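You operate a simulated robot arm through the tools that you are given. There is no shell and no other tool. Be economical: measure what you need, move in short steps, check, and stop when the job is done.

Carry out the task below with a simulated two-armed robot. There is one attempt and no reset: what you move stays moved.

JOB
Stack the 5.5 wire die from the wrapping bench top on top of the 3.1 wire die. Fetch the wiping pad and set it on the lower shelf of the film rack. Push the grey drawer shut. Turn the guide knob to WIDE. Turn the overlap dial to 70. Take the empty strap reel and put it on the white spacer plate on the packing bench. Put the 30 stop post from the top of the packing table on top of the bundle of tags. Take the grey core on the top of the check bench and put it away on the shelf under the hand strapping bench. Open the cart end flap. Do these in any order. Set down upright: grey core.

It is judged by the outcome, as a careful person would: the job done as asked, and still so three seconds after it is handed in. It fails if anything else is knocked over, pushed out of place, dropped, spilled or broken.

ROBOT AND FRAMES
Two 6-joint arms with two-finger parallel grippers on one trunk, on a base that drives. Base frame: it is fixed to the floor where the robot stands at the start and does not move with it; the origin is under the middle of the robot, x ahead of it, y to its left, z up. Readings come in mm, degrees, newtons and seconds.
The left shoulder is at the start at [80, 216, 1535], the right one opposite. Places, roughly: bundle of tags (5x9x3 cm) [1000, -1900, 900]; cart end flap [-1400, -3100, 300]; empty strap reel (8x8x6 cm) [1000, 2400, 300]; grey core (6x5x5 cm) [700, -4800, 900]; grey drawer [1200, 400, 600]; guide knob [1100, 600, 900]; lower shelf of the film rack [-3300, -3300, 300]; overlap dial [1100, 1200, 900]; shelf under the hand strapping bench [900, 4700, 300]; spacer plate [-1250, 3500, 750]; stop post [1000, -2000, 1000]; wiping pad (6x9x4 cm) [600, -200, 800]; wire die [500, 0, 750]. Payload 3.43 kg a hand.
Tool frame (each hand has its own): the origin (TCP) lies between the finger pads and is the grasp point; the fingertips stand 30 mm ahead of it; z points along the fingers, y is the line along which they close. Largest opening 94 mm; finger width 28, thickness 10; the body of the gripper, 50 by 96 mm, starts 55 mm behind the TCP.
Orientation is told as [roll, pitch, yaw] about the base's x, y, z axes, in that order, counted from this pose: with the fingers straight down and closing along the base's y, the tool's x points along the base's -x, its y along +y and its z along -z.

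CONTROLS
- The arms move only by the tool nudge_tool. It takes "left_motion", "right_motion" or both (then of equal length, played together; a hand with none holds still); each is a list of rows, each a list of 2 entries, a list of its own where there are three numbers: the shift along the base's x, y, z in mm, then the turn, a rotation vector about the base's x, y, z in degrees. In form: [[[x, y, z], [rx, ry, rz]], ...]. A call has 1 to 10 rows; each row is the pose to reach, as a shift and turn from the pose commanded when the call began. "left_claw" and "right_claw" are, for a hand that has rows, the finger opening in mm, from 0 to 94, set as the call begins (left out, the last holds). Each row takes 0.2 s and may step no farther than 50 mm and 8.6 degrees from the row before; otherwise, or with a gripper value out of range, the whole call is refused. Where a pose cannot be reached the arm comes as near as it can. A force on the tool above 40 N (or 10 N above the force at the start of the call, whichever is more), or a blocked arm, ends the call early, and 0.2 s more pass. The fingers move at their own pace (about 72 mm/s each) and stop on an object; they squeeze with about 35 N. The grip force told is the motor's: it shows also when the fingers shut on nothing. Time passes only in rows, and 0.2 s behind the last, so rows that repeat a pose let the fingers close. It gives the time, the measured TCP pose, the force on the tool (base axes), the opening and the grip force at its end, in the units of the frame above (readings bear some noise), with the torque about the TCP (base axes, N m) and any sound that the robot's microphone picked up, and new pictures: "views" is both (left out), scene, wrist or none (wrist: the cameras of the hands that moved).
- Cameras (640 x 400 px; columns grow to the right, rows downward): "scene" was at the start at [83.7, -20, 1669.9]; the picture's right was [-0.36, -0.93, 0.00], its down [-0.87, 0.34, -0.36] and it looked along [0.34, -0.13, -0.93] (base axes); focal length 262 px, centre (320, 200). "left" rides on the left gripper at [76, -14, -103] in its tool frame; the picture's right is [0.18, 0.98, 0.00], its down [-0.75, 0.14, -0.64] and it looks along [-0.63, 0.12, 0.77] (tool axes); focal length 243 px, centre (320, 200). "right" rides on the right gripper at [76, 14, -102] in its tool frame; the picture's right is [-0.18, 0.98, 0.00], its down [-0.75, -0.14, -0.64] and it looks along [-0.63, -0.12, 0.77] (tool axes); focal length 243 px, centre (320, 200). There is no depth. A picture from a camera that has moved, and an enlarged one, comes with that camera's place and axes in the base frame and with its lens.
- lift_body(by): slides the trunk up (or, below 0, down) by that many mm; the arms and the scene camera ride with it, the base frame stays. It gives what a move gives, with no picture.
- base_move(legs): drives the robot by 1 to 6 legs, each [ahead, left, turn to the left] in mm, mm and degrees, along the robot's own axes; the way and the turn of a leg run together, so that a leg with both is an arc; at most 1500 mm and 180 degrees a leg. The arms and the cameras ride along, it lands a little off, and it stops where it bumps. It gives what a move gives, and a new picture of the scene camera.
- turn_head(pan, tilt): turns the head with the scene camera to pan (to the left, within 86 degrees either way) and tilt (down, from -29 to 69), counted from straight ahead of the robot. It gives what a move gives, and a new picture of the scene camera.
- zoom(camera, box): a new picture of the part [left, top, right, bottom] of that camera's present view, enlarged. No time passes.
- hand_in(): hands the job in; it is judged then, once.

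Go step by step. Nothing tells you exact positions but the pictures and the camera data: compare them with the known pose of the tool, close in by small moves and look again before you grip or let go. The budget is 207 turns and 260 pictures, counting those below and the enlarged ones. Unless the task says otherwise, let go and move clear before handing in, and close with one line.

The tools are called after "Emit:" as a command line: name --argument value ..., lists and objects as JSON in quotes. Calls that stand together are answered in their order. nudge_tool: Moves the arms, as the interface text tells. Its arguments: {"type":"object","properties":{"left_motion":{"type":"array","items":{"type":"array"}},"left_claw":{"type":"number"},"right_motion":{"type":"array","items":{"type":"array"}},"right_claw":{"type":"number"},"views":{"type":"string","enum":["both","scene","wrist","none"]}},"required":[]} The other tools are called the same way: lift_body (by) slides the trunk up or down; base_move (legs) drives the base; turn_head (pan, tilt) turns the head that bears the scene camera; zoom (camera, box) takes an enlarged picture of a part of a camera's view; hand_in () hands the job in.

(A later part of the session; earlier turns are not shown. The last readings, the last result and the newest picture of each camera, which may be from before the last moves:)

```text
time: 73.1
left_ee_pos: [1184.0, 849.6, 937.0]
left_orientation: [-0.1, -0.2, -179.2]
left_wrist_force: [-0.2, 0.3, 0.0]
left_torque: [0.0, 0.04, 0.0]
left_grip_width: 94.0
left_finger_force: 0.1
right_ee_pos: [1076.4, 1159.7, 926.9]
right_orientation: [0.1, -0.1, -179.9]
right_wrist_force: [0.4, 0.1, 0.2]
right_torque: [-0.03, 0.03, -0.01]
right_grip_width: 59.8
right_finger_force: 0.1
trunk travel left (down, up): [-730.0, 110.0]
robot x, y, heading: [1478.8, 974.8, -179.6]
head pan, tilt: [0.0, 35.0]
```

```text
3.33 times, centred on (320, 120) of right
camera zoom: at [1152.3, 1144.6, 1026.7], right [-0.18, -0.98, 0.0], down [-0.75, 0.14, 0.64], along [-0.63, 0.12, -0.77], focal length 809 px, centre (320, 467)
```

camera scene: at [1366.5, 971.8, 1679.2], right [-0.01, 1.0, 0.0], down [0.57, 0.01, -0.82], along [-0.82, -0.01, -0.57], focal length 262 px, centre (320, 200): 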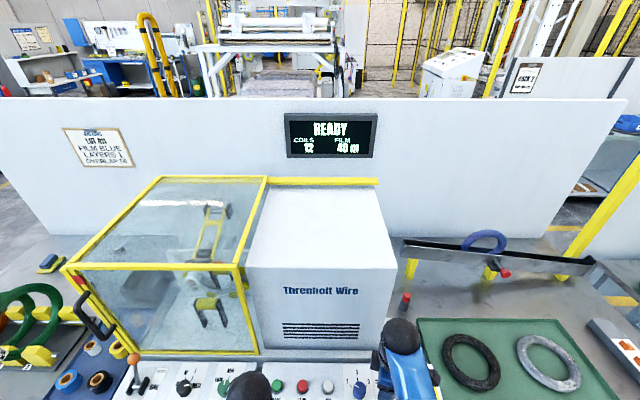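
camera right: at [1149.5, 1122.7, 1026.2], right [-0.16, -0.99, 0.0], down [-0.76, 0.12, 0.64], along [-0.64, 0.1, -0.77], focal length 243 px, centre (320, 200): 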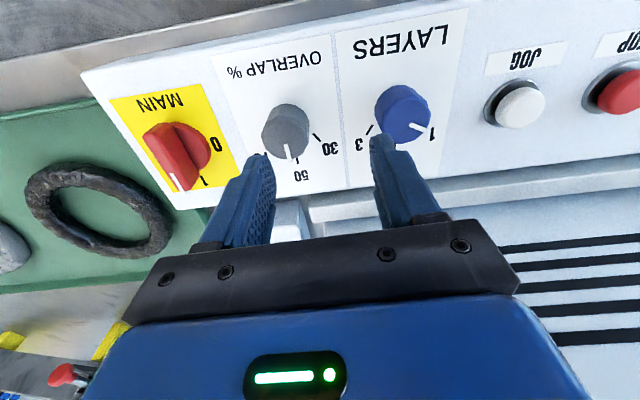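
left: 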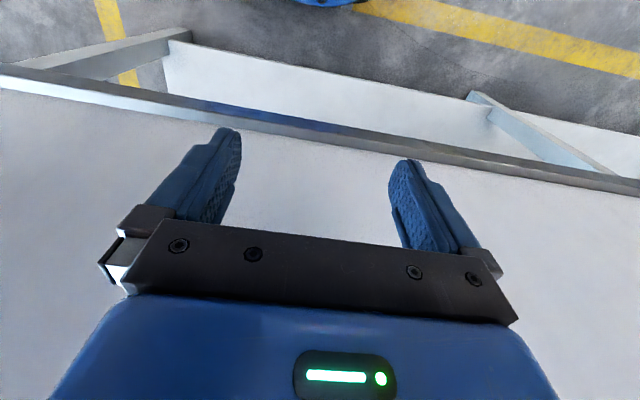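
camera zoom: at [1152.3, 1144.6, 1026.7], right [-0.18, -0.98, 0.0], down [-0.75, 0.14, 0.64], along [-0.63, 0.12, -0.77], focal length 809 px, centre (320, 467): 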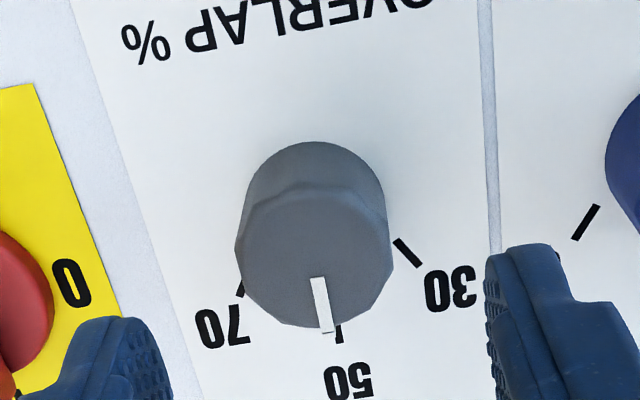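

The dial is centred within 2 mm, and 70 lies about 57° clockwise from 50. I'll narrow the fingers, go down, grip and turn.

Emit:
nudge_tool --right_motion '[[[0, 2, -20], [0, 0, 0]], [[0, 2, -40], [0, 0, 0]], [[0, 2, -53], [0, 0, 0]]]' --right_claw 52 --views "none"

Emit:
nudge_tool --right_motion '[[[0, 0, 0], [0, 0, 0]], [[0, 0, 0], [0, 0, 0]], [[0, 0, 0], [0, 0, -8]], [[0, 0, 0], [0, 0, -16]], [[0, 0, 0], [0, 0, -24]], [[0, 0, 0], [0, 0, -32]], [[0, 0, 0], [0, 0, -40]], [[0, 0, 0], [0, 0, -48]], [[0, 0, 0], [0, 0, -56]], [[0, 0, 0], [0, 0, -58]]]' --right_claw 15 --views "none"

Emit:
nudge_tool --right_motion '[[[0, 0, 0], [0, 0, 0]], [[0, 0, 0], [0, 0, 0]], [[0, 0, 30], [0, 0, 8]], [[0, 0, 52], [0, 0, 16]], [[0, 0, 55], [0, 0, 24]], [[0, 0, 55], [0, 0, 32]], [[0, 0, 55], [0, 0, 40]], [[0, 0, 55], [0, 0, 48]], [[0, 0, 55], [0, 0, 56]], [[0, 0, 55], [0, 0, 64]]]' --right_claw 52 --views "none"

Emit:
nudge_tool --right_motion '[[[0, 0, 0], [0, 0, 8]], [[0, 0, 0], [0, 0, 16]], [[0, 0, 0], [0, 0, 24]], [[0, 0, 0], [0, 0, 32]], [[0, 0, 0], [0, 0, 40]], [[0, 0, 0], [0, 0, 48]], [[0, 0, 0], [0, 0, 56]], [[0, 0, 0], [0, 0, 64]]]' --views "none"

Emit:
zoom --camera "right" --box '[260, 80, 380, 180]'

```text
time: 73.9
left_ee_pos: [1182.9, 849.1, 937.8]
left_orientation: [-0.1, -0.2, -179.3]
left_wrist_force: [0.0, -0.1, 0.0]
left_torque: [0.05, -0.01, -0.01]
left_grip_width: 93.8
left_finger_force: 0.0
right_ee_pos: [1074.9, 1162.4, 873.2]
right_orientation: [0.1, -0.1, -179.8]
right_wrist_force: [-0.1, 0.1, -0.1]
right_torque: [-0.02, 0.02, -0.04]
right_grip_width: 52.0
right_finger_force: 0.1
trunk travel left (down, up): [-730.0, 110.0]
robot x, y, heading: [1475.9, 974.4, -179.5]
head pan, tilt: [0.0, 35.0]
```

```text
time: 76.1
left_ee_pos: [1181.6, 847.5, 936.5]
left_orientation: [-0.2, 0.0, -179.3]
left_wrist_force: [0.3, 0.4, -0.2]
left_torque: [-0.01, 0.01, 0.0]
left_grip_width: 93.9
left_finger_force: 0.1
right_ee_pos: [1075.2, 1159.7, 872.2]
right_orientation: [-0.1, 0.1, 122.1]
right_wrist_force: [1.3, -19.9, -21.7]
right_torque: [-0.67, -0.01, -0.05]
right_grip_width: 33.5
right_finger_force: 45.3
trunk travel left (down, up): [-730.0, 110.0]
robot x, y, heading: [1478.5, 975.3, -179.5]
head pan, tilt: [0.0, 35.0]
```

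```text
time: 78.3
left_ee_pos: [1183.5, 848.4, 937.3]
left_orientation: [-0.1, -0.2, -179.3]
left_wrist_force: [-0.7, 0.5, 0.6]
left_torque: [-0.04, 0.0, 0.03]
left_grip_width: 93.8
left_finger_force: 0.1
right_ee_pos: [1076.0, 1160.9, 929.0]
right_orientation: [0.1, -0.1, -173.7]
right_wrist_force: [-0.4, 0.4, -0.2]
right_torque: [-0.02, 0.04, 0.0]
right_grip_width: 51.9
right_finger_force: 0.0
trunk travel left (down, up): [-730.0, 110.0]
robot x, y, heading: [1473.4, 969.1, -179.5]
head pan, tilt: [0.0, 35.0]
```

```text
time: 80.1
left_ee_pos: [1183.5, 847.7, 939.2]
left_orientation: [-0.1, -0.1, -179.3]
left_wrist_force: [0.7, 0.3, -0.4]
left_torque: [-0.01, 0.0, -0.01]
left_grip_width: 94.1
left_finger_force: 0.1
right_ee_pos: [1075.8, 1160.9, 928.3]
right_orientation: [0.2, -0.1, -109.7]
right_wrist_force: [0.8, -0.1, 0.1]
right_torque: [-0.02, 0.02, -0.03]
right_grip_width: 52.0
right_finger_force: 0.1
trunk travel left (down, up): [-730.0, 110.0]
robot x, y, heading: [1480.2, 974.8, -179.3]
head pan, tilt: [0.0, 35.0]
```

```text
4.00 times, centred on (320, 130) of right
camera zoom: at [1115.2, 1227.7, 1028.6], right [0.86, -0.5, 0.0], down [-0.39, -0.66, 0.64], along [-0.32, -0.56, -0.77], focal length 970 px, centre (320, 480)
```

zoom: 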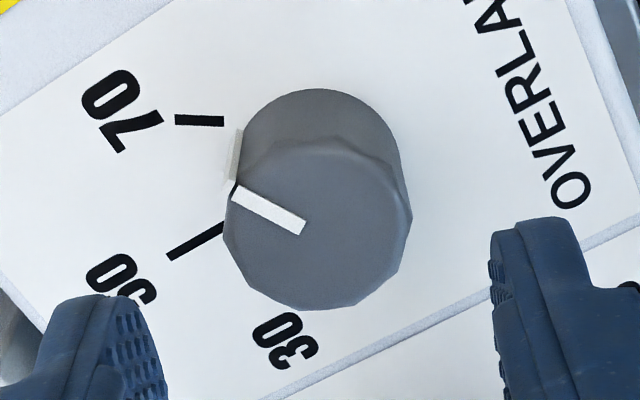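

The dial pointer is in line with 70. Next I'll go round to the bench's right-hand end, where the dies and the wiping pad can be reached clear of the coil rack.

Emit:
base_move --legs '[[-450, 0, 0], [0, 1000, 0], [0, 1022, 0], [0, 0, -90], [0, 1400, 0]]'

Emit:
turn_head --pan 0 --tilt 35

```text
time: 102.8
left_ee_pos: [416.6, -733.3, 938.8]
left_orientation: [-0.2, -0.2, 89.2]
left_wrist_force: [0.4, 0.1, 0.6]
left_torque: [0.02, -0.01, 0.0]
left_grip_width: 94.0
left_finger_force: 0.1
right_ee_pos: [731.1, -633.3, 928.8]
right_orientation: [0.1, -0.1, 158.7]
right_wrist_force: [-0.6, -0.7, 0.0]
right_torque: [0.01, 0.04, 0.03]
right_grip_width: 52.2
right_finger_force: 0.0
trunk travel left (down, up): [-730.0, 110.0]
robot x, y, heading: [530.7, -1031.5, 89.2]
head pan, tilt: [0.0, 35.0]
camera scene: at [536.4, -911.1, 1678.6], right [1.0, -0.01, 0.0], down [-0.01, -0.57, -0.82], along [0.01, 0.82, -0.57], focal length 262 px, centre (320, 200)
```

scene: 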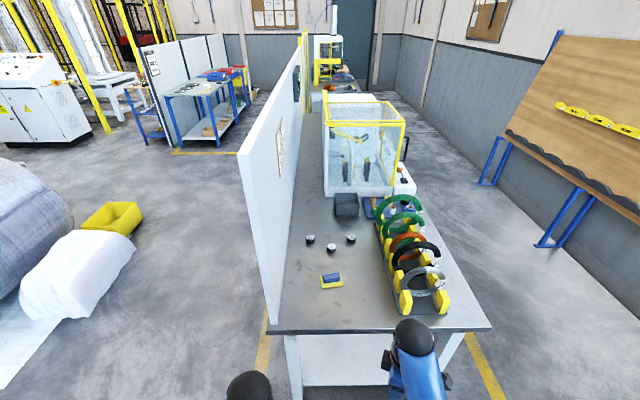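

```text
time: 103.4
left_ee_pos: [416.6, -733.4, 938.9]
left_orientation: [-0.1, -0.3, 89.2]
left_wrist_force: [-0.2, -0.3, -0.3]
left_torque: [0.01, 0.01, 0.01]
left_grip_width: 94.0
left_finger_force: 0.0
right_ee_pos: [730.3, -634.0, 927.9]
right_orientation: [0.1, -0.2, 158.7]
right_wrist_force: [-0.2, -0.3, 0.9]
right_torque: [-0.01, 0.01, 0.0]
right_grip_width: 52.1
right_finger_force: 0.0
trunk travel left (down, up): [-730.0, 110.0]
robot x, y, heading: [534.3, -1030.2, 89.1]
head pan, tilt: [0.0, 35.0]
camera scene: at [536.0, -911.1, 1678.6], right [1.0, -0.01, 0.0], down [-0.01, -0.57, -0.82], along [0.01, 0.82, -0.57], focal length 262 px, centre (320, 200)
```

scene: 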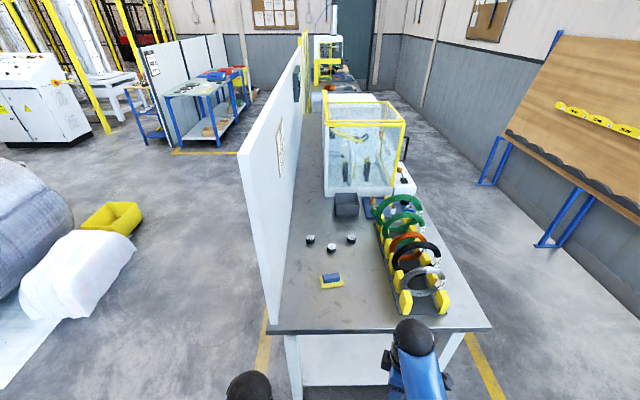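

Emit:
zoom --camera "scene" --box '[285, 225, 375, 300]'

```text
5.33 times, centred on (330, 262) of scene
camera zoom: at [536.0, -911.1, 1678.6], right [1.0, -0.01, 0.0], down [-0.01, -0.57, -0.82], along [0.01, 0.82, -0.57], focal length 1398 px, centre (267, -133)
```

zoom: 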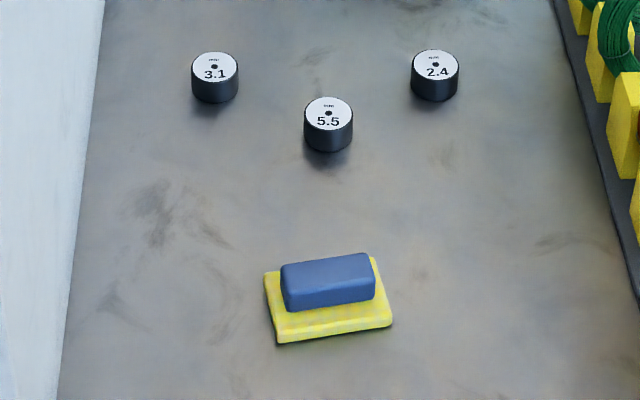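

The 5.5 die is at about (599, -40), the 3.1 die at (498, 25) and the pad at (587, -225), with the bench top at z≈780. I'll lower the trunk, straighten the right wrist and see how far it reaches.

Emit:
lift_body --by -350

Emit:
nudge_tool --right_motion '[[[0, 0, 0], [0, 0, -8]], [[0, 0, 0], [0, 0, -16]], [[0, 0, 0], [0, 0, -24]], [[0, 0, 0], [0, 0, -32]], [[0, 0, 0], [0, 0, -40]], [[0, 0, 0], [0, 0, -48]], [[0, 0, 0], [0, 0, -56]], [[0, 0, 0], [0, 0, -64]], [[0, 0, 0], [0, 0, -69]]]' --right_claw 80 --views "none"

Emit:
nudge_tool --right_motion '[[[0, 0, 0], [8, 0, 0]], [[0, 0, 20], [16, 0, 0]], [[0, 0, 50], [24, 0, 0]], [[0, 0, 90], [32, 0, 0]], [[0, 0, 130], [40, 0, 0]], [[0, 0, 170], [48, 0, 0]], [[0, 0, 210], [56, 0, 0]], [[0, 0, 250], [60, 0, 0]], [[0, 0, 290], [60, 0, 0]]]' --views "none"

```text
time: 106.8
left_ee_pos: [415.5, -733.2, 587.3]
left_orientation: [-0.1, -0.2, 89.2]
left_wrist_force: [0.0, -0.5, 0.1]
left_torque: [-0.03, -0.01, 0.02]
left_grip_width: 94.1
left_finger_force: 0.0
right_ee_pos: [729.8, -634.4, 578.2]
right_orientation: [0.2, -0.1, 158.8]
right_wrist_force: [-0.6, 0.1, 0.0]
right_torque: [0.01, 0.01, 0.01]
right_grip_width: 51.8
right_finger_force: 0.0
trunk travel left (down, up): [-380.0, 460.0]
robot x, y, heading: [534.0, -1028.4, 89.4]
head pan, tilt: [0.0, 35.0]
```

```text
time: 108.8
left_ee_pos: [416.7, -733.7, 587.7]
left_orientation: [-0.1, -0.3, 89.1]
left_wrist_force: [-0.4, 0.1, -0.7]
left_torque: [0.0, 0.01, -0.01]
left_grip_width: 93.9
left_finger_force: 0.0
right_ee_pos: [729.8, -633.5, 577.7]
right_orientation: [0.2, -0.1, 89.6]
right_wrist_force: [-0.1, -0.3, -0.2]
right_torque: [0.01, -0.01, 0.0]
right_grip_width: 79.9
right_finger_force: 0.0
trunk travel left (down, up): [-380.0, 460.0]
robot x, y, heading: [533.1, -1027.5, 89.2]
head pan, tilt: [0.0, 35.0]
```

```text
time: 110.8
left_ee_pos: [414.9, -732.3, 587.6]
left_orientation: [-0.2, -0.1, 89.2]
left_wrist_force: [0.2, -0.1, 0.0]
left_torque: [-0.01, 0.01, 0.02]
left_grip_width: 93.8
left_finger_force: 0.1
right_ee_pos: [714.2, -535.9, 823.7]
right_orientation: [0.4, -60.0, 89.4]
right_wrist_force: [-0.3, 0.6, 0.6]
right_torque: [-0.04, 0.01, -0.05]
right_grip_width: 80.1
right_finger_force: 0.1
right hand out of reach, approached as far as the arm can: row 5, 6, 7, 8, 9
trunk travel left (down, up): [-380.0, 460.0]
robot x, y, heading: [529.3, -1029.8, 89.2]
head pan, tilt: [0.0, 35.0]
```

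Emit:
nudge_tool --right_motion '[[[-10, 40, 15], [0, 0, 0]], [[-10, 80, 15], [0, 0, 0]], [[-10, 120, 15], [0, 0, 0]], [[-10, 160, 15], [0, 0, 0]], [[-10, 200, 15], [0, 0, 0]], [[-10, 230, 15], [0, 0, 0]], [[-10, 260, 15], [0, 0, 0]]]' --views "none"

```text
time: 112.5
left_ee_pos: [414.5, -733.8, 588.8]
left_orientation: [0.0, -0.1, 89.2]
left_wrist_force: [-0.5, 0.8, 0.8]
left_torque: [-0.01, -0.02, 0.0]
left_grip_width: 94.2
left_finger_force: 0.0
right_ee_pos: [702.7, -279.3, 835.0]
right_orientation: [0.5, -60.1, 89.5]
right_wrist_force: [0.2, -0.4, 0.4]
right_torque: [0.01, 0.01, -0.01]
right_grip_width: 80.1
right_finger_force: 0.2
trunk travel left (down, up): [-380.0, 460.0]
robot x, y, heading: [533.1, -1029.9, 89.0]
head pan, tilt: [0.0, 35.0]
```

The right arm reaches 750 mm ahead, which is enough. I'll draw it back a bit, raise the left hand to match, then drive closer to the bench end.

Emit:
nudge_tool --left_motion '[[[0, 0, 0], [8, 0, 0]], [[10, 20, 20], [16, 0, 0]], [[20, 40, 50], [24, 0, 0]], [[30, 60, 90], [32, 0, 0]], [[40, 80, 130], [40, 0, 0]], [[50, 100, 170], [48, 0, 0]], [[60, 120, 210], [56, 0, 0]], [[70, 140, 240], [60, 0, 0]], [[75, 160, 260], [60, 0, 0]], [[75, 170, 280], [60, 0, 0]]]' --right_motion '[[[0, -30, 5], [0, 0, 0]], [[0, -60, 10], [0, 0, 0]], [[0, -90, 10], [0, 0, 0]], [[0, -120, 10], [0, 0, 0]], [[0, -150, 10], [0, 0, 0]], [[0, -170, 10], [0, 0, 0]], [[0, -190, 10], [0, 0, 0]], [[0, -200, 10], [0, 0, 0]], [[0, -210, 10], [0, 0, 0]], [[0, -210, 10], [0, 0, 0]]]' --views "none"

Emit:
turn_head --pan 0 --tilt 45

Emit:
base_move --legs '[[220, 0, 0.8]]'

```text
time: 114.7
left_ee_pos: [490.0, -563.1, 868.7]
left_orientation: [1.3, -60.2, 88.4]
left_wrist_force: [-0.5, -1.0, -0.9]
left_torque: [-0.04, -0.04, 0.02]
left_grip_width: 94.1
left_finger_force: 0.0
left hand out of reach, approached as far as the arm can: row 6, 7
right_ee_pos: [702.3, -490.0, 845.2]
right_orientation: [0.6, -60.2, 89.3]
right_wrist_force: [0.0, 0.5, -0.9]
right_torque: [0.02, -0.03, 0.0]
right_grip_width: 79.9
right_finger_force: 0.2
trunk travel left (down, up): [-380.0, 460.0]
robot x, y, heading: [534.2, -1030.9, 89.2]
head pan, tilt: [0.0, 35.0]
```

```text
time: 115.4
left_ee_pos: [487.9, -563.4, 870.1]
left_orientation: [1.4, -60.3, 88.4]
left_wrist_force: [0.5, 0.0, 0.0]
left_torque: [-0.01, -0.03, -0.04]
left_grip_width: 93.9
left_finger_force: 0.1
right_ee_pos: [702.2, -489.7, 845.8]
right_orientation: [0.6, -60.0, 89.4]
right_wrist_force: [0.3, -0.6, -0.4]
right_torque: [-0.02, 0.0, 0.01]
right_grip_width: 80.0
right_finger_force: 0.0
trunk travel left (down, up): [-380.0, 460.0]
robot x, y, heading: [528.9, -1030.0, 89.0]
head pan, tilt: [0.0, 45.0]
camera scene: at [535.4, -917.9, 1313.8], right [1.0, -0.01, 0.0], down [-0.01, -0.71, -0.71], along [0.01, 0.71, -0.71], focal length 262 px, centre (320, 200)
```

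scene: 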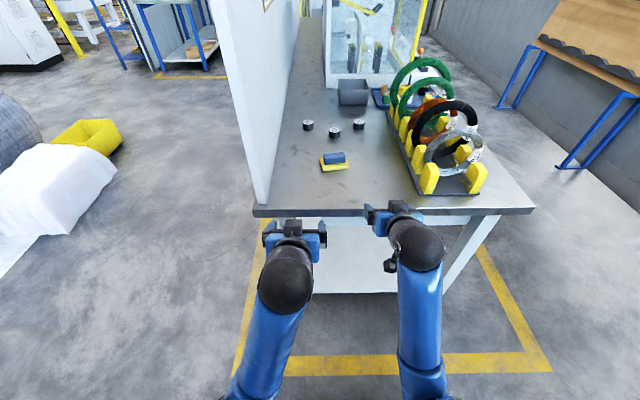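

```text
time: 117.0
left_ee_pos: [486.0, -347.7, 868.5]
left_orientation: [1.3, -60.1, 89.1]
left_wrist_force: [0.3, 0.8, 0.2]
left_torque: [0.0, -0.01, 0.03]
left_grip_width: 94.0
left_finger_force: 0.1
right_ee_pos: [696.2, -272.0, 845.6]
right_orientation: [0.6, -60.1, 90.2]
right_wrist_force: [0.4, 0.2, -0.7]
right_torque: [0.04, 0.04, 0.03]
right_grip_width: 80.0
right_finger_force: 0.2
trunk travel left (down, up): [-380.0, 460.0]
robot x, y, heading: [538.5, -811.3, 89.8]
head pan, tilt: [0.0, 45.0]
camera scene: at [535.9, -700.8, 1313.7], right [1.0, 0.0, 0.0], down [0.0, -0.71, -0.71], along [0.0, 0.71, -0.71], focal length 262 px, centre (320, 200)
```

scene: 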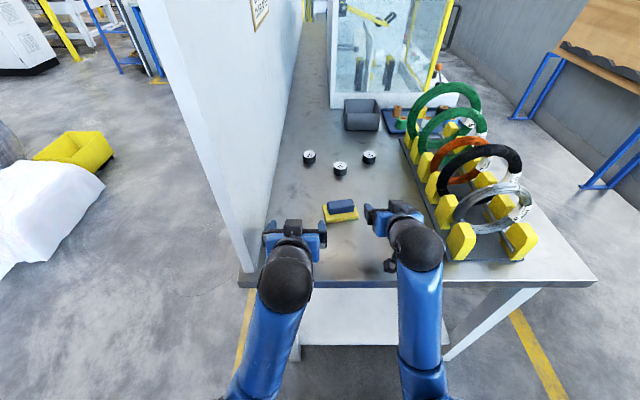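

The hands are over the bench edge. I'll take the right hand forward beside the pad, then across to just short of the 5.5 die.

Emit:
nudge_tool --right_motion '[[[0, 40, 8], [0, 0, 0]], [[0, 80, 10], [0, 0, 0]], [[0, 120, 10], [0, 0, 0]], [[-30, 145, 10], [0, 0, 0]], [[-65, 155, 5], [0, 0, 0]], [[-97, 162, 0], [0, 0, 0]]]' --right_claw 80 --views "both"

```text
time: 118.6
left_ee_pos: [494.9, -364.7, 877.6]
left_orientation: [1.4, -61.0, 88.2]
left_wrist_force: [0.0, 0.1, 0.8]
left_torque: [0.03, -0.05, -0.01]
left_grip_width: 93.9
left_finger_force: 0.1
right_ee_pos: [618.8, -125.1, 865.5]
right_orientation: [1.4, -61.9, 88.2]
right_wrist_force: [0.2, -0.1, -0.5]
right_torque: [0.07, -0.02, 0.02]
right_grip_width: 79.8
right_finger_force: 0.0
trunk travel left (down, up): [-380.0, 460.0]
robot x, y, heading: [538.9, -821.2, 88.9]
head pan, tilt: [0.0, 45.0]
stopped in row 6 (right hand): the arm was blocked; the commanded pose is now the measured one
camera scene: at [541.0, -725.8, 1316.0], right [1.0, -0.02, 0.0], down [-0.01, -0.7, -0.72], along [0.01, 0.72, -0.7], focal length 262 px, centre (320, 200)
camera right: at [603.6, -251.6, 843.8], right [-0.98, 0.1, 0.17], down [0.15, -0.21, 0.97], along [0.13, 0.97, 0.19], focal length 243 px, centre (320, 200)
```

scene: 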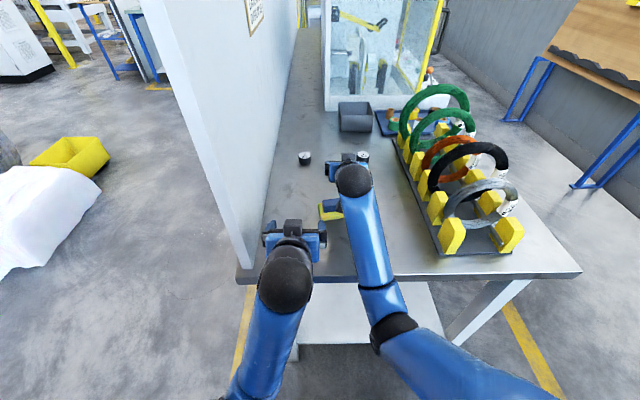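
right: 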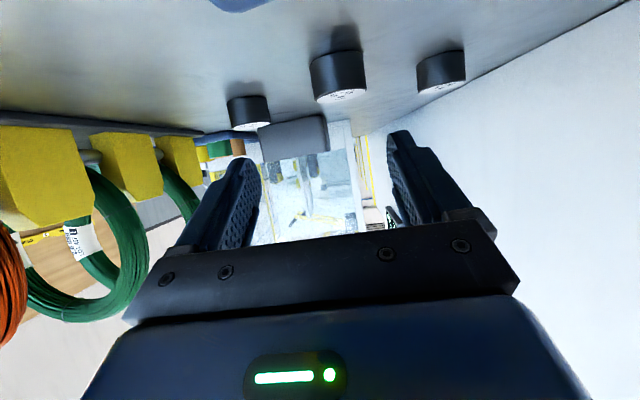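

The arm was stopped by something near the pad or the bench edge. I'll look closely before I move again.

Emit:
zoom --camera "scene" --box '[260, 140, 440, 350]'

```text
1.90 times, centred on (350, 245) of scene
camera zoom: at [541.0, -725.8, 1316.0], right [1.0, -0.02, 0.0], down [-0.01, -0.7, -0.72], along [0.01, 0.72, -0.7], focal length 499 px, centre (263, 114)
```

zoom: 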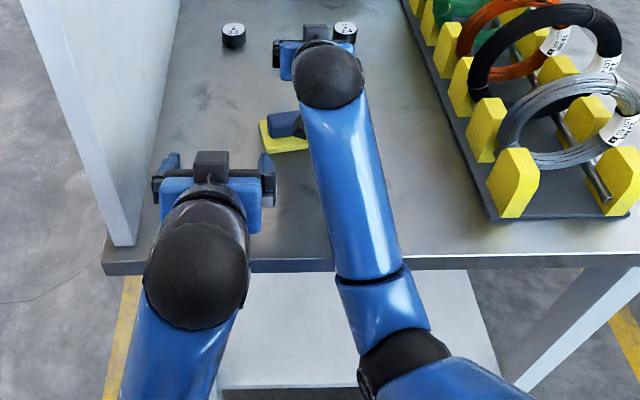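

The forearm was low and pressing on the bench edge. Raising the trunk lifts the elbow, and the pad looks untouched.

Emit:
lift_body --by 90

Emit:
base_move --legs '[[5, 0, 1]]'

```text
time: 119.9
left_ee_pos: [491.1, -350.4, 959.7]
left_orientation: [1.3, -60.2, 88.6]
left_wrist_force: [-0.1, 0.1, -0.5]
left_torque: [0.02, 0.0, 0.0]
left_grip_width: 94.1
left_finger_force: 0.1
right_ee_pos: [611.2, -111.1, 938.7]
right_orientation: [0.9, -60.6, 89.0]
right_wrist_force: [0.5, -0.8, 0.5]
right_torque: [0.01, 0.02, 0.0]
right_grip_width: 80.1
right_finger_force: 0.0
trunk travel left (down, up): [-470.0, 370.0]
robot x, y, heading: [534.2, -812.6, 89.3]
head pan, tilt: [0.0, 45.0]
```

```text
time: 120.6
left_ee_pos: [483.5, -345.5, 960.1]
left_orientation: [1.4, -60.3, 89.6]
left_wrist_force: [-0.4, -0.6, 0.0]
left_torque: [0.01, -0.01, 0.01]
left_grip_width: 94.0
left_finger_force: 0.0
right_ee_pos: [598.4, -104.9, 939.5]
right_orientation: [0.9, -60.6, 90.1]
right_wrist_force: [0.2, 0.6, 0.5]
right_torque: [-0.02, -0.01, 0.02]
right_grip_width: 80.0
right_finger_force: 0.0
trunk travel left (down, up): [-470.0, 370.0]
robot x, y, heading: [537.5, -810.4, 90.7]
head pan, tilt: [0.0, 45.0]
camera scene: at [536.8, -699.4, 1403.9], right [1.0, 0.01, 0.0], down [0.0, -0.71, -0.71], along [0.0, 0.71, -0.71], focal length 262 px, centre (320, 200)
```

scene: 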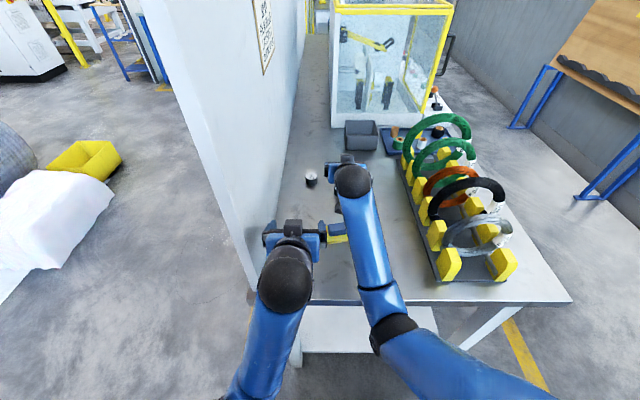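

Clear now. I'll make the tool steeper, about 30° off vertical, to keep the wrist camera above the pad, and come down towards the die.

Emit:
nudge_tool --right_motion '[[[0, 0, -10], [-8, 0, 0]], [[0, 0, -20], [-16, 0, 0]], [[0, 5, -35], [-24, 0, 0]], [[0, 10, -50], [-30, 0, 0]], [[0, 15, -70], [-30, 0, 0]]]' --right_claw 80 --views "both"

```text
time: 121.8
left_ee_pos: [482.2, -344.3, 958.8]
left_orientation: [1.3, -60.2, 89.7]
left_wrist_force: [0.0, 0.6, 0.4]
left_torque: [-0.01, 0.0, -0.03]
left_grip_width: 94.1
left_finger_force: 0.0
right_ee_pos: [596.8, -88.8, 867.0]
right_orientation: [0.9, -30.4, 90.0]
right_wrist_force: [0.0, -0.4, 0.1]
right_torque: [0.02, 0.03, 0.01]
right_grip_width: 79.9
right_finger_force: 0.0
trunk travel left (down, up): [-470.0, 370.0]
robot x, y, heading: [535.2, -811.6, 90.4]
head pan, tilt: [0.0, 45.0]
camera scene: at [536.6, -698.0, 1403.8], right [1.0, 0.01, 0.0], down [0.0, -0.71, -0.71], along [0.0, 0.71, -0.71], focal length 262 px, centre (320, 200)
camera right: at [585.9, -205.8, 915.3], right [-0.98, 0.15, 0.11], down [0.15, 0.33, 0.93], along [0.1, 0.93, -0.34], focal length 243 px, centre (320, 200)
```

scene: 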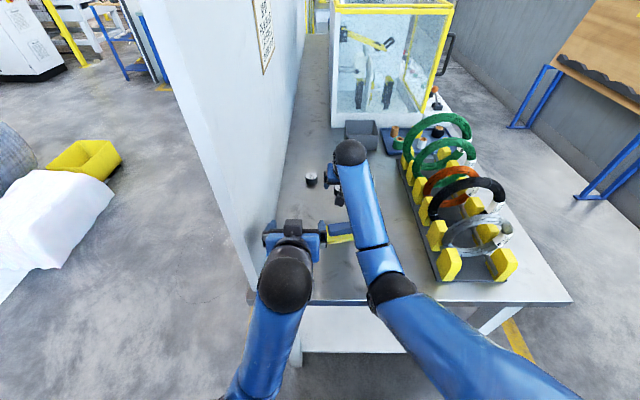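
right: 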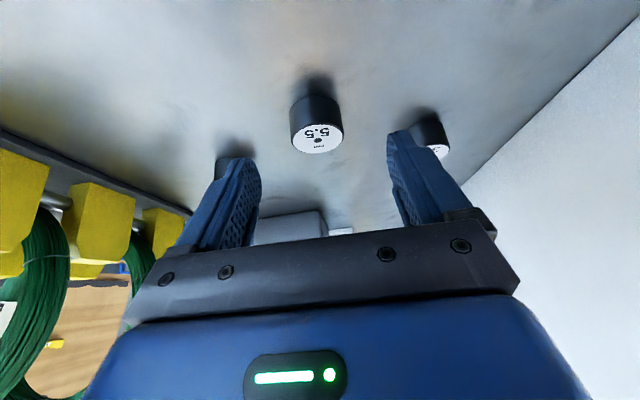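

Emit:
nudge_tool --right_motion '[[[1, 0, -20], [0, 0, 0]], [[2, 5, -37], [0, 0, 0]]]' --views "wrist"

```text
time: 122.4
left_ee_pos: [483.3, -345.0, 959.3]
left_orientation: [1.3, -60.1, 89.6]
left_wrist_force: [0.0, 0.0, 0.8]
left_torque: [0.01, -0.03, 0.01]
left_grip_width: 93.7
left_finger_force: 0.1
right_ee_pos: [598.7, -84.5, 831.6]
right_orientation: [0.9, -30.5, 89.9]
right_wrist_force: [0.8, 0.6, 0.1]
right_torque: [0.03, -0.04, 0.02]
right_grip_width: 80.2
right_finger_force: 0.0
trunk travel left (down, up): [-470.0, 370.0]
robot x, y, heading: [536.1, -815.0, 90.5]
head pan, tilt: [0.0, 45.0]
camera right: at [588.4, -201.6, 879.3], right [-0.98, 0.15, 0.11], down [0.15, 0.32, 0.93], along [0.1, 0.93, -0.34], focal length 243 px, centre (320, 200)
```

right: 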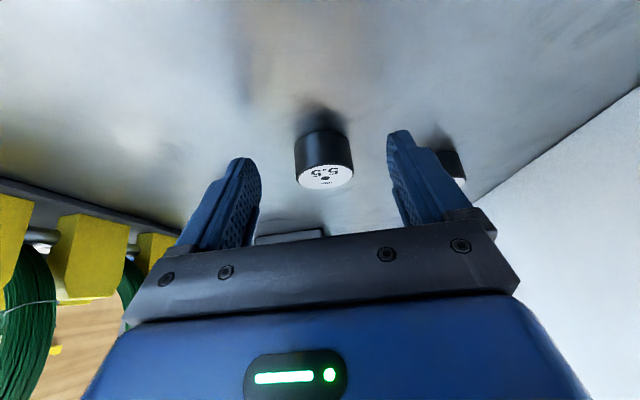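

The 5.5 die's top centre works out at (600, -44, 804). I'll move the fingers round it and close.

Emit:
nudge_tool --right_motion '[[[1, 15, -10], [0, 0, 0]], [[1, 30, -21], [0, 0, 0]]]' --views "none"

Emit:
nudge_tool --right_motion '[[[0, 0, 0], [0, 0, 0]], [[0, 0, 0], [0, 0, 0]], [[0, 0, 0], [0, 0, 0]]]' --right_claw 25 --views "wrist"

```text
time: 123.0
left_ee_pos: [482.6, -347.1, 960.3]
left_orientation: [1.3, -60.3, 89.6]
left_wrist_force: [0.8, 1.1, -0.8]
left_torque: [0.03, -0.02, -0.02]
left_grip_width: 93.9
left_finger_force: 0.1
right_ee_pos: [602.8, -55.4, 814.2]
right_orientation: [1.1, -30.8, 90.1]
right_wrist_force: [0.3, -1.1, 5.4]
right_torque: [0.0, -0.28, 0.0]
right_grip_width: 80.0
right_finger_force: 0.2
trunk travel left (down, up): [-470.0, 370.0]
robot x, y, heading: [533.6, -816.0, 90.3]
head pan, tilt: [0.0, 45.0]
```

```text
time: 123.8
left_ee_pos: [482.3, -345.7, 960.0]
left_orientation: [1.3, -60.2, 89.6]
left_wrist_force: [0.1, 0.5, 0.6]
left_torque: [-0.03, -0.01, 0.02]
left_grip_width: 93.8
left_finger_force: 0.1
right_ee_pos: [600.5, -55.9, 813.8]
right_orientation: [1.0, -30.7, 90.1]
right_wrist_force: [1.0, 1.3, 10.7]
right_torque: [0.14, -0.29, -0.01]
right_grip_width: 41.7
right_finger_force: 35.1
trunk travel left (down, up): [-470.0, 370.0]
robot x, y, heading: [533.6, -812.3, 90.4]
head pan, tilt: [0.0, 45.0]
camera right: at [588.7, -173.2, 860.5], right [-0.98, 0.15, 0.11], down [0.15, 0.32, 0.93], along [0.1, 0.94, -0.34], focal length 243 px, centre (320, 200)
```

right: 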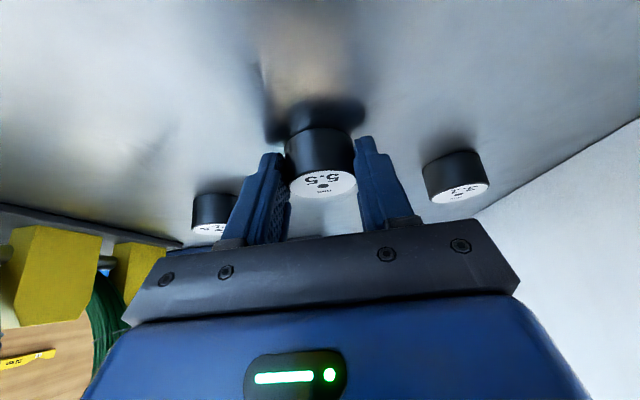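

The 5.5 die is gripped at 41.7 mm. I'll lift it and move towards the 3.1 die, staying short to look.

Emit:
nudge_tool --right_motion '[[[0, 0, 25], [0, 0, 0]], [[0, 0, 55], [0, 0, 0]], [[-35, 0, 60], [0, 0, 0]], [[-70, 5, 60], [0, 0, 0]], [[-99, 10, 60], [0, 0, 0]]]' --views "both"

```text
time: 125.0
left_ee_pos: [481.6, -345.2, 959.7]
left_orientation: [1.1, -60.1, 89.8]
left_wrist_force: [-4.5, 1.6, 2.1]
left_torque: [0.02, -0.15, 0.11]
left_grip_width: 91.4
left_finger_force: 0.0
right_ee_pos: [500.9, -43.1, 869.9]
right_orientation: [0.8, -30.5, 90.1]
right_wrist_force: [0.7, 0.5, -2.8]
right_torque: [-0.01, 0.02, -0.03]
right_grip_width: 41.8
right_finger_force: 35.3
trunk travel left (down, up): [-470.0, 370.0]
robot x, y, heading: [536.4, -811.2, 90.4]
head pan, tilt: [0.0, 45.0]
camera scene: at [535.6, -697.9, 1403.7], right [1.0, 0.01, 0.0], down [0.0, -0.71, -0.71], along [0.0, 0.71, -0.71], focal length 262 px, centre (320, 200)
camera right: at [489.6, -162.0, 918.7], right [-0.98, 0.15, 0.11], down [0.15, 0.33, 0.93], along [0.11, 0.93, -0.34], focal length 243 px, centre (320, 200)
```

scene: 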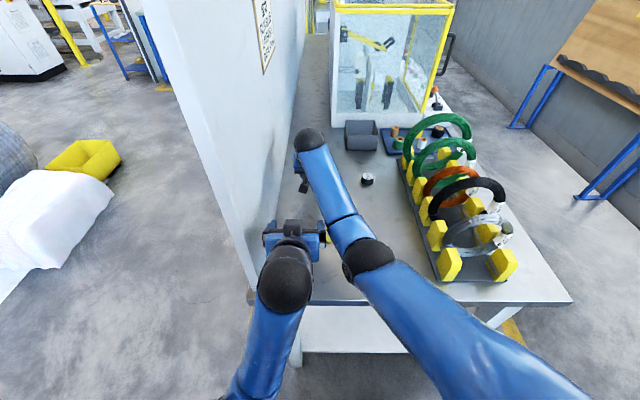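
right: 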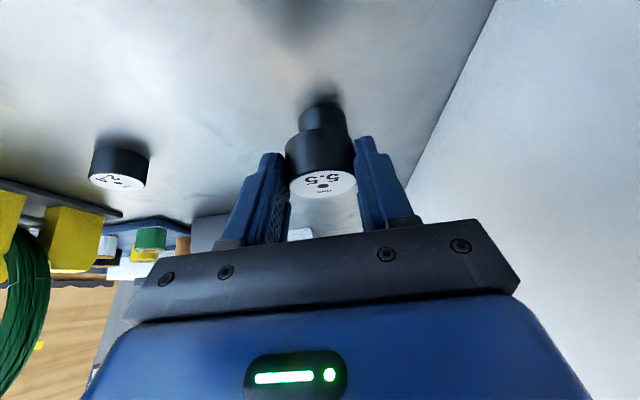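

The 3.1 die shows just beyond the held one, at about (498, 13), and the left hand brushes the right forearm. I'll pull the left hand back and move the die over.

Emit:
nudge_tool --left_motion '[[[0, -30, 0], [0, 0, 0]], [[0, -60, 0], [0, 0, 0]], [[0, -90, 0], [0, 0, 0]], [[0, -110, 0], [0, 0, 0]]]' --right_motion '[[[0, 0, 0], [0, 0, 0]], [[-1, 15, 0], [0, 0, 0]], [[-2, 30, 0], [0, 0, 0]], [[-3, 44, 0], [0, 0, 0]]]' --views "wrist"

Emit:
zoom --camera "right" --box '[240, 60, 400, 220]'

```text
time: 126.0
left_ee_pos: [531.3, -426.8, 939.9]
left_orientation: [1.3, -60.1, 90.2]
left_wrist_force: [-0.3, -0.2, -0.2]
left_torque: [-0.02, 0.02, 0.01]
left_grip_width: 94.0
left_finger_force: 0.1
left hand out of reach, approached as far as the arm can: row 1, 2, 3, 4
right_ee_pos: [497.8, -0.8, 871.4]
right_orientation: [0.9, -30.5, 90.0]
right_wrist_force: [0.7, 0.0, -2.3]
right_torque: [-0.03, 0.02, -0.04]
right_grip_width: 41.9
right_finger_force: 35.2
trunk travel left (down, up): [-470.0, 370.0]
robot x, y, heading: [534.3, -809.3, 90.5]
head pan, tilt: [0.0, 45.0]
camera right: at [486.0, -117.8, 918.8], right [-0.98, 0.15, 0.11], down [0.15, 0.32, 0.93], along [0.1, 0.93, -0.34], focal length 243 px, centre (320, 200)
camera left: at [547.8, -552.9, 924.6], right [-0.98, -0.11, -0.15], down [-0.13, -0.19, 0.97], along [-0.14, 0.98, 0.17], focal length 243 px, centre (320, 200)
```

right: 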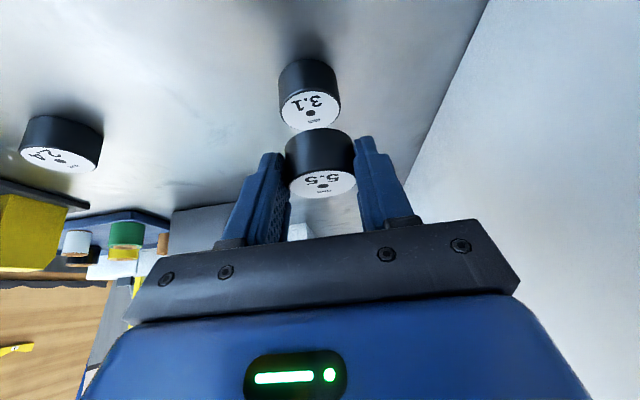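
left: 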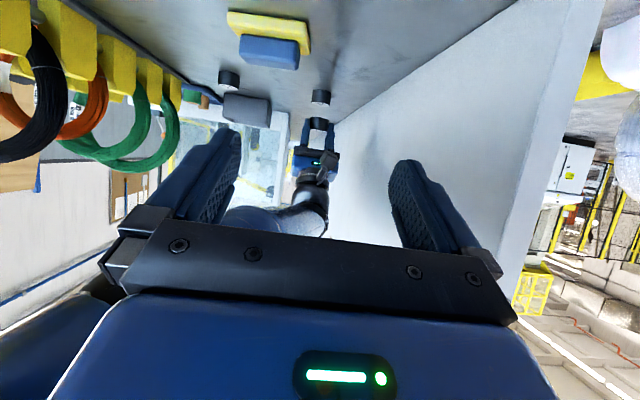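

```text
2.50 times, centred on (320, 140) of right
camera zoom: at [486.0, -117.8, 918.8], right [-0.98, 0.15, 0.11], down [0.15, 0.32, 0.93], along [0.1, 0.93, -0.34], focal length 606 px, centre (320, 350)
```

zoom: 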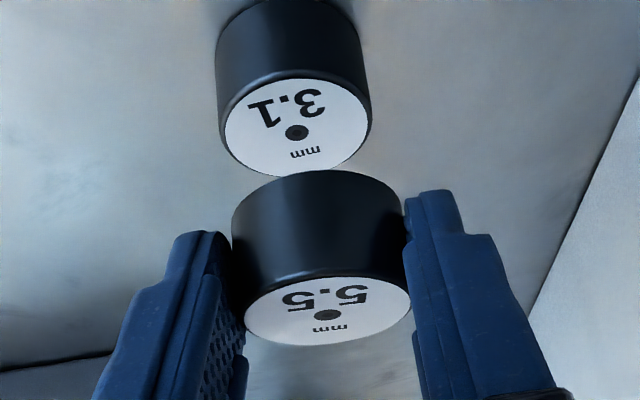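

The 5.5 die is almost right over the 3.1, off by only a few millimetres. I'll correct that and lower it about 32 mm until it rests.

Emit:
nudge_tool --right_motion '[[[2, 5, -10], [0, 0, 0]], [[2, 5, -20], [0, 0, 0]], [[2, 5, -28], [0, 0, 0]]]' --views "none"

Emit:
zoom --camera "right" --box '[240, 60, 400, 220]'

```text
time: 126.8
left_ee_pos: [531.8, -427.1, 939.5]
left_orientation: [1.2, -60.3, 90.1]
left_wrist_force: [-0.3, -0.4, 0.0]
left_torque: [0.0, 0.0, 0.0]
left_grip_width: 93.9
left_finger_force: 0.0
right_ee_pos: [502.8, 3.6, 841.4]
right_orientation: [1.0, -30.5, 90.1]
right_wrist_force: [-1.1, 0.3, -2.0]
right_torque: [-0.07, -0.01, -0.01]
right_grip_width: 41.8
right_finger_force: 35.0
trunk travel left (down, up): [-470.0, 370.0]
robot x, y, heading: [536.7, -809.4, 90.5]
head pan, tilt: [0.0, 45.0]
```

```text
2.50 times, centred on (320, 140) of right
camera zoom: at [490.5, -114.3, 890.0], right [-0.98, 0.15, 0.11], down [0.15, 0.33, 0.93], along [0.1, 0.93, -0.34], focal length 606 px, centre (320, 350)
```

zoom: 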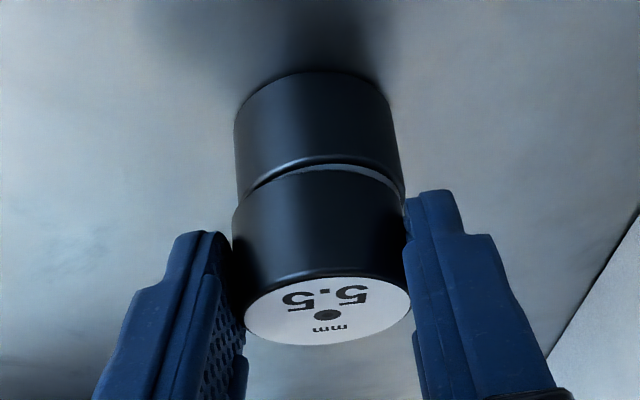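

Emit:
nudge_tool --right_motion '[[[0, -1, -3], [0, 0, 0]], [[0, -1, -5], [0, 0, 0]]]' --views "none"

Emit:
zoom --camera "right" --box '[240, 60, 400, 220]'

```text
time: 127.4
left_ee_pos: [530.4, -426.4, 938.9]
left_orientation: [1.3, -60.2, 90.1]
left_wrist_force: [0.3, -0.3, 0.0]
left_torque: [-0.01, 0.01, 0.03]
left_grip_width: 93.9
left_finger_force: 0.1
right_ee_pos: [501.7, 1.9, 839.3]
right_orientation: [0.9, -30.7, 90.0]
right_wrist_force: [-0.1, 0.7, 3.6]
right_torque: [0.12, -0.11, -0.01]
right_grip_width: 41.8
right_finger_force: 34.9
trunk travel left (down, up): [-470.0, 370.0]
robot x, y, heading: [534.4, -812.4, 90.3]
head pan, tilt: [0.0, 45.0]
```

```text
2.50 times, centred on (320, 140) of right
camera zoom: at [489.9, -115.5, 886.7], right [-0.98, 0.15, 0.11], down [0.15, 0.32, 0.93], along [0.1, 0.94, -0.34], focal length 606 px, centre (320, 350)
```

zoom: 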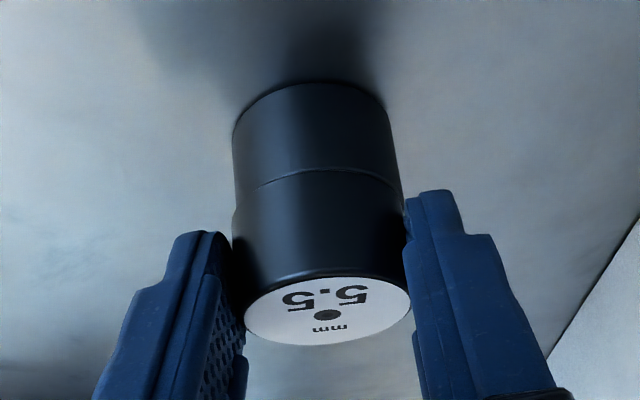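

Contact was felt and the dies sit flush. I'll release and back off up and away.

Emit:
nudge_tool --right_motion '[[[0, 0, 0], [0, 0, 0]], [[0, 0, 0], [0, 0, 0]], [[0, -10, 20], [0, 0, 0]], [[0, -25, 50], [0, 0, 0]], [[10, -50, 75], [0, 0, 0]], [[20, -70, 90], [0, 0, 0]]]' --right_claw 70 --views "wrist"

```text
time: 128.8
left_ee_pos: [530.4, -426.0, 938.8]
left_orientation: [1.4, -60.1, 90.1]
left_wrist_force: [0.2, -0.2, 0.0]
left_torque: [-0.01, -0.01, -0.02]
left_grip_width: 94.0
left_finger_force: 0.1
right_ee_pos: [490.0, 4.3, 908.8]
right_orientation: [0.9, -30.4, 90.1]
right_wrist_force: [-0.7, 0.1, 0.2]
right_torque: [-0.01, 0.01, 0.0]
right_grip_width: 70.1
right_finger_force: 0.2
right hand out of reach, approached as far as the arm can: row 3, 4, 5, 6
trunk travel left (down, up): [-470.0, 370.0]
robot x, y, heading: [534.2, -810.7, 90.2]
head pan, tilt: [0.0, 45.0]
camera right: at [478.0, -113.8, 956.1], right [-0.98, 0.15, 0.11], down [0.15, 0.33, 0.93], along [0.1, 0.93, -0.34], focal length 243 px, centre (320, 200)
```

right: 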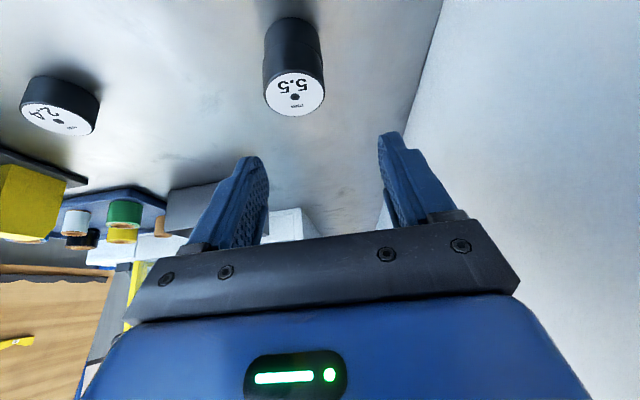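

The dies are stacked. For the pad I'll back the base 150 mm so the arm stays extended with its elbow clear of the edge, then take the pad's blue handle with the left hand.

Emit:
base_move --legs '[[-150, 0, 0]]'

Emit:
nudge_tool --left_motion '[[[10, 40, 0], [-5, 0, 0]], [[20, 80, 0], [-10, 0, 0]], [[30, 120, -10], [-15, 0, 0]], [[40, 160, -20], [-15, 0, 0]], [[50, 200, -35], [-15, 0, 0]], [[58, 240, -45], [-15, 0, 0]], [[58, 280, -55], [-15, 0, 0]]]' --left_claw 94 --views "both"

```text
time: 130.2
left_ee_pos: [532.0, -576.5, 938.9]
left_orientation: [1.4, -60.2, 89.9]
left_wrist_force: [-0.7, -0.4, 0.7]
left_torque: [0.02, -0.02, -0.01]
left_grip_width: 94.1
left_finger_force: 0.0
right_ee_pos: [491.9, -146.4, 907.5]
right_orientation: [0.8, -30.4, 90.0]
right_wrist_force: [0.3, 0.6, 0.3]
right_torque: [-0.02, 0.03, -0.02]
right_grip_width: 69.7
right_finger_force: 0.1
trunk travel left (down, up): [-470.0, 370.0]
robot x, y, heading: [537.1, -959.7, 90.5]
head pan, tilt: [0.0, 45.0]
camera scene: at [537.4, -848.2, 1403.6], right [1.0, 0.01, 0.0], down [0.0, -0.71, -0.71], along [0.0, 0.71, -0.71], focal length 262 px, centre (320, 200)
```

scene: 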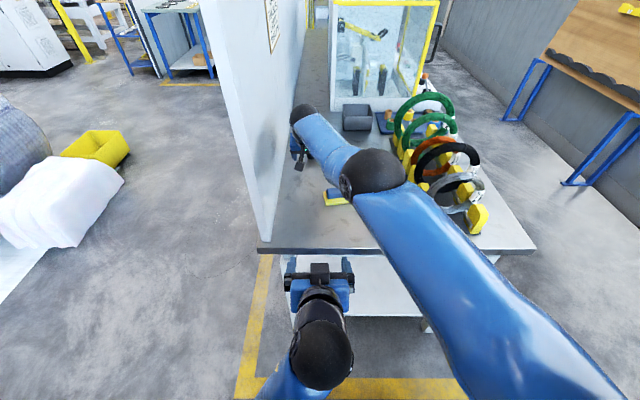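

```text
time: 131.8
left_ee_pos: [590.4, -298.0, 876.1]
left_orientation: [1.8, -44.6, 89.7]
left_wrist_force: [-0.4, 1.2, -0.2]
left_torque: [0.02, -0.01, 0.02]
left_grip_width: 94.2
left_finger_force: 0.0
right_ee_pos: [488.8, -147.1, 908.5]
right_orientation: [1.0, -30.5, 90.1]
right_wrist_force: [0.4, -0.1, 0.0]
right_torque: [0.03, 0.04, -0.01]
right_grip_width: 69.7
right_finger_force: 0.1
trunk travel left (down, up): [-470.0, 370.0]
robot x, y, heading: [539.6, -958.6, 90.2]
head pan, tilt: [0.0, 45.0]
camera scene: at [537.0, -848.0, 1403.6], right [1.0, 0.01, 0.0], down [0.0, -0.71, -0.71], along [0.0, 0.71, -0.71], focal length 262 px, centre (320, 200)
camera left: at [606.8, -424.0, 895.8], right [-0.98, -0.15, -0.11], down [-0.12, 0.08, 0.99], along [-0.14, 0.99, -0.1], focal length 243 px, centre (320, 200)
```

scene: 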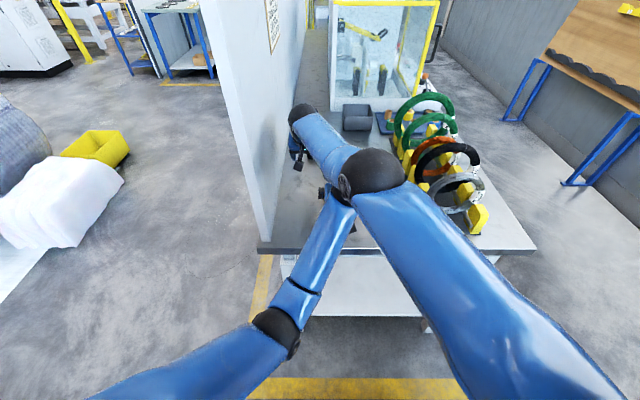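
left: 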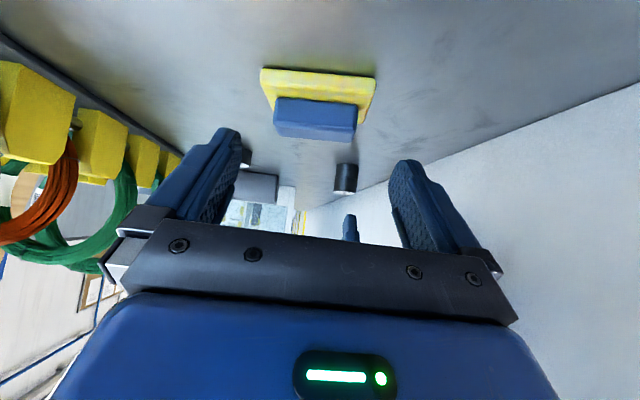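

Emit:
nudge_tool --left_motion '[[[0, 20, -8], [0, 0, 4]], [[0, 40, -16], [0, 0, 7]], [[0, 60, -28], [0, 0, 7]], [[0, 60, -40], [0, 0, 7]]]' --views "wrist"

```text
time: 132.8
left_ee_pos: [590.2, -237.3, 843.1]
left_orientation: [1.3, -45.2, 97.0]
left_wrist_force: [0.3, 0.7, -0.9]
left_torque: [-0.02, 0.01, -0.01]
left_grip_width: 93.9
left_finger_force: 0.1
right_ee_pos: [490.9, -148.1, 907.1]
right_orientation: [0.9, -30.4, 90.0]
right_wrist_force: [0.7, 0.6, 0.3]
right_torque: [-0.01, -0.03, 0.02]
right_grip_width: 70.0
right_finger_force: 0.1
trunk travel left (down, up): [-470.0, 370.0]
robot x, y, heading: [536.0, -960.2, 90.3]
head pan, tilt: [0.0, 45.0]
camera left: at [621.9, -360.3, 862.2], right [-0.96, -0.26, -0.11], down [-0.13, 0.06, 0.99], along [-0.26, 0.96, -0.09], focal length 243 px, centre (320, 200)
```

left: 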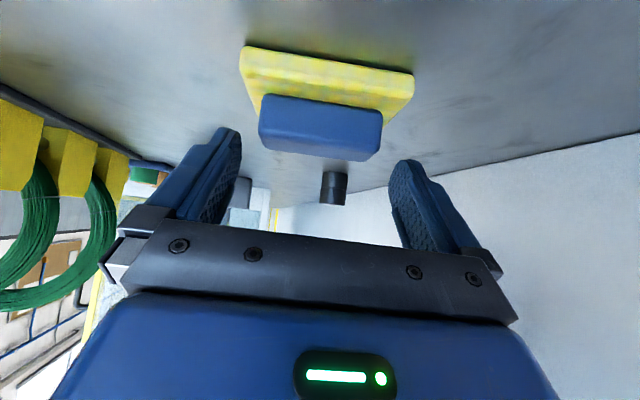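

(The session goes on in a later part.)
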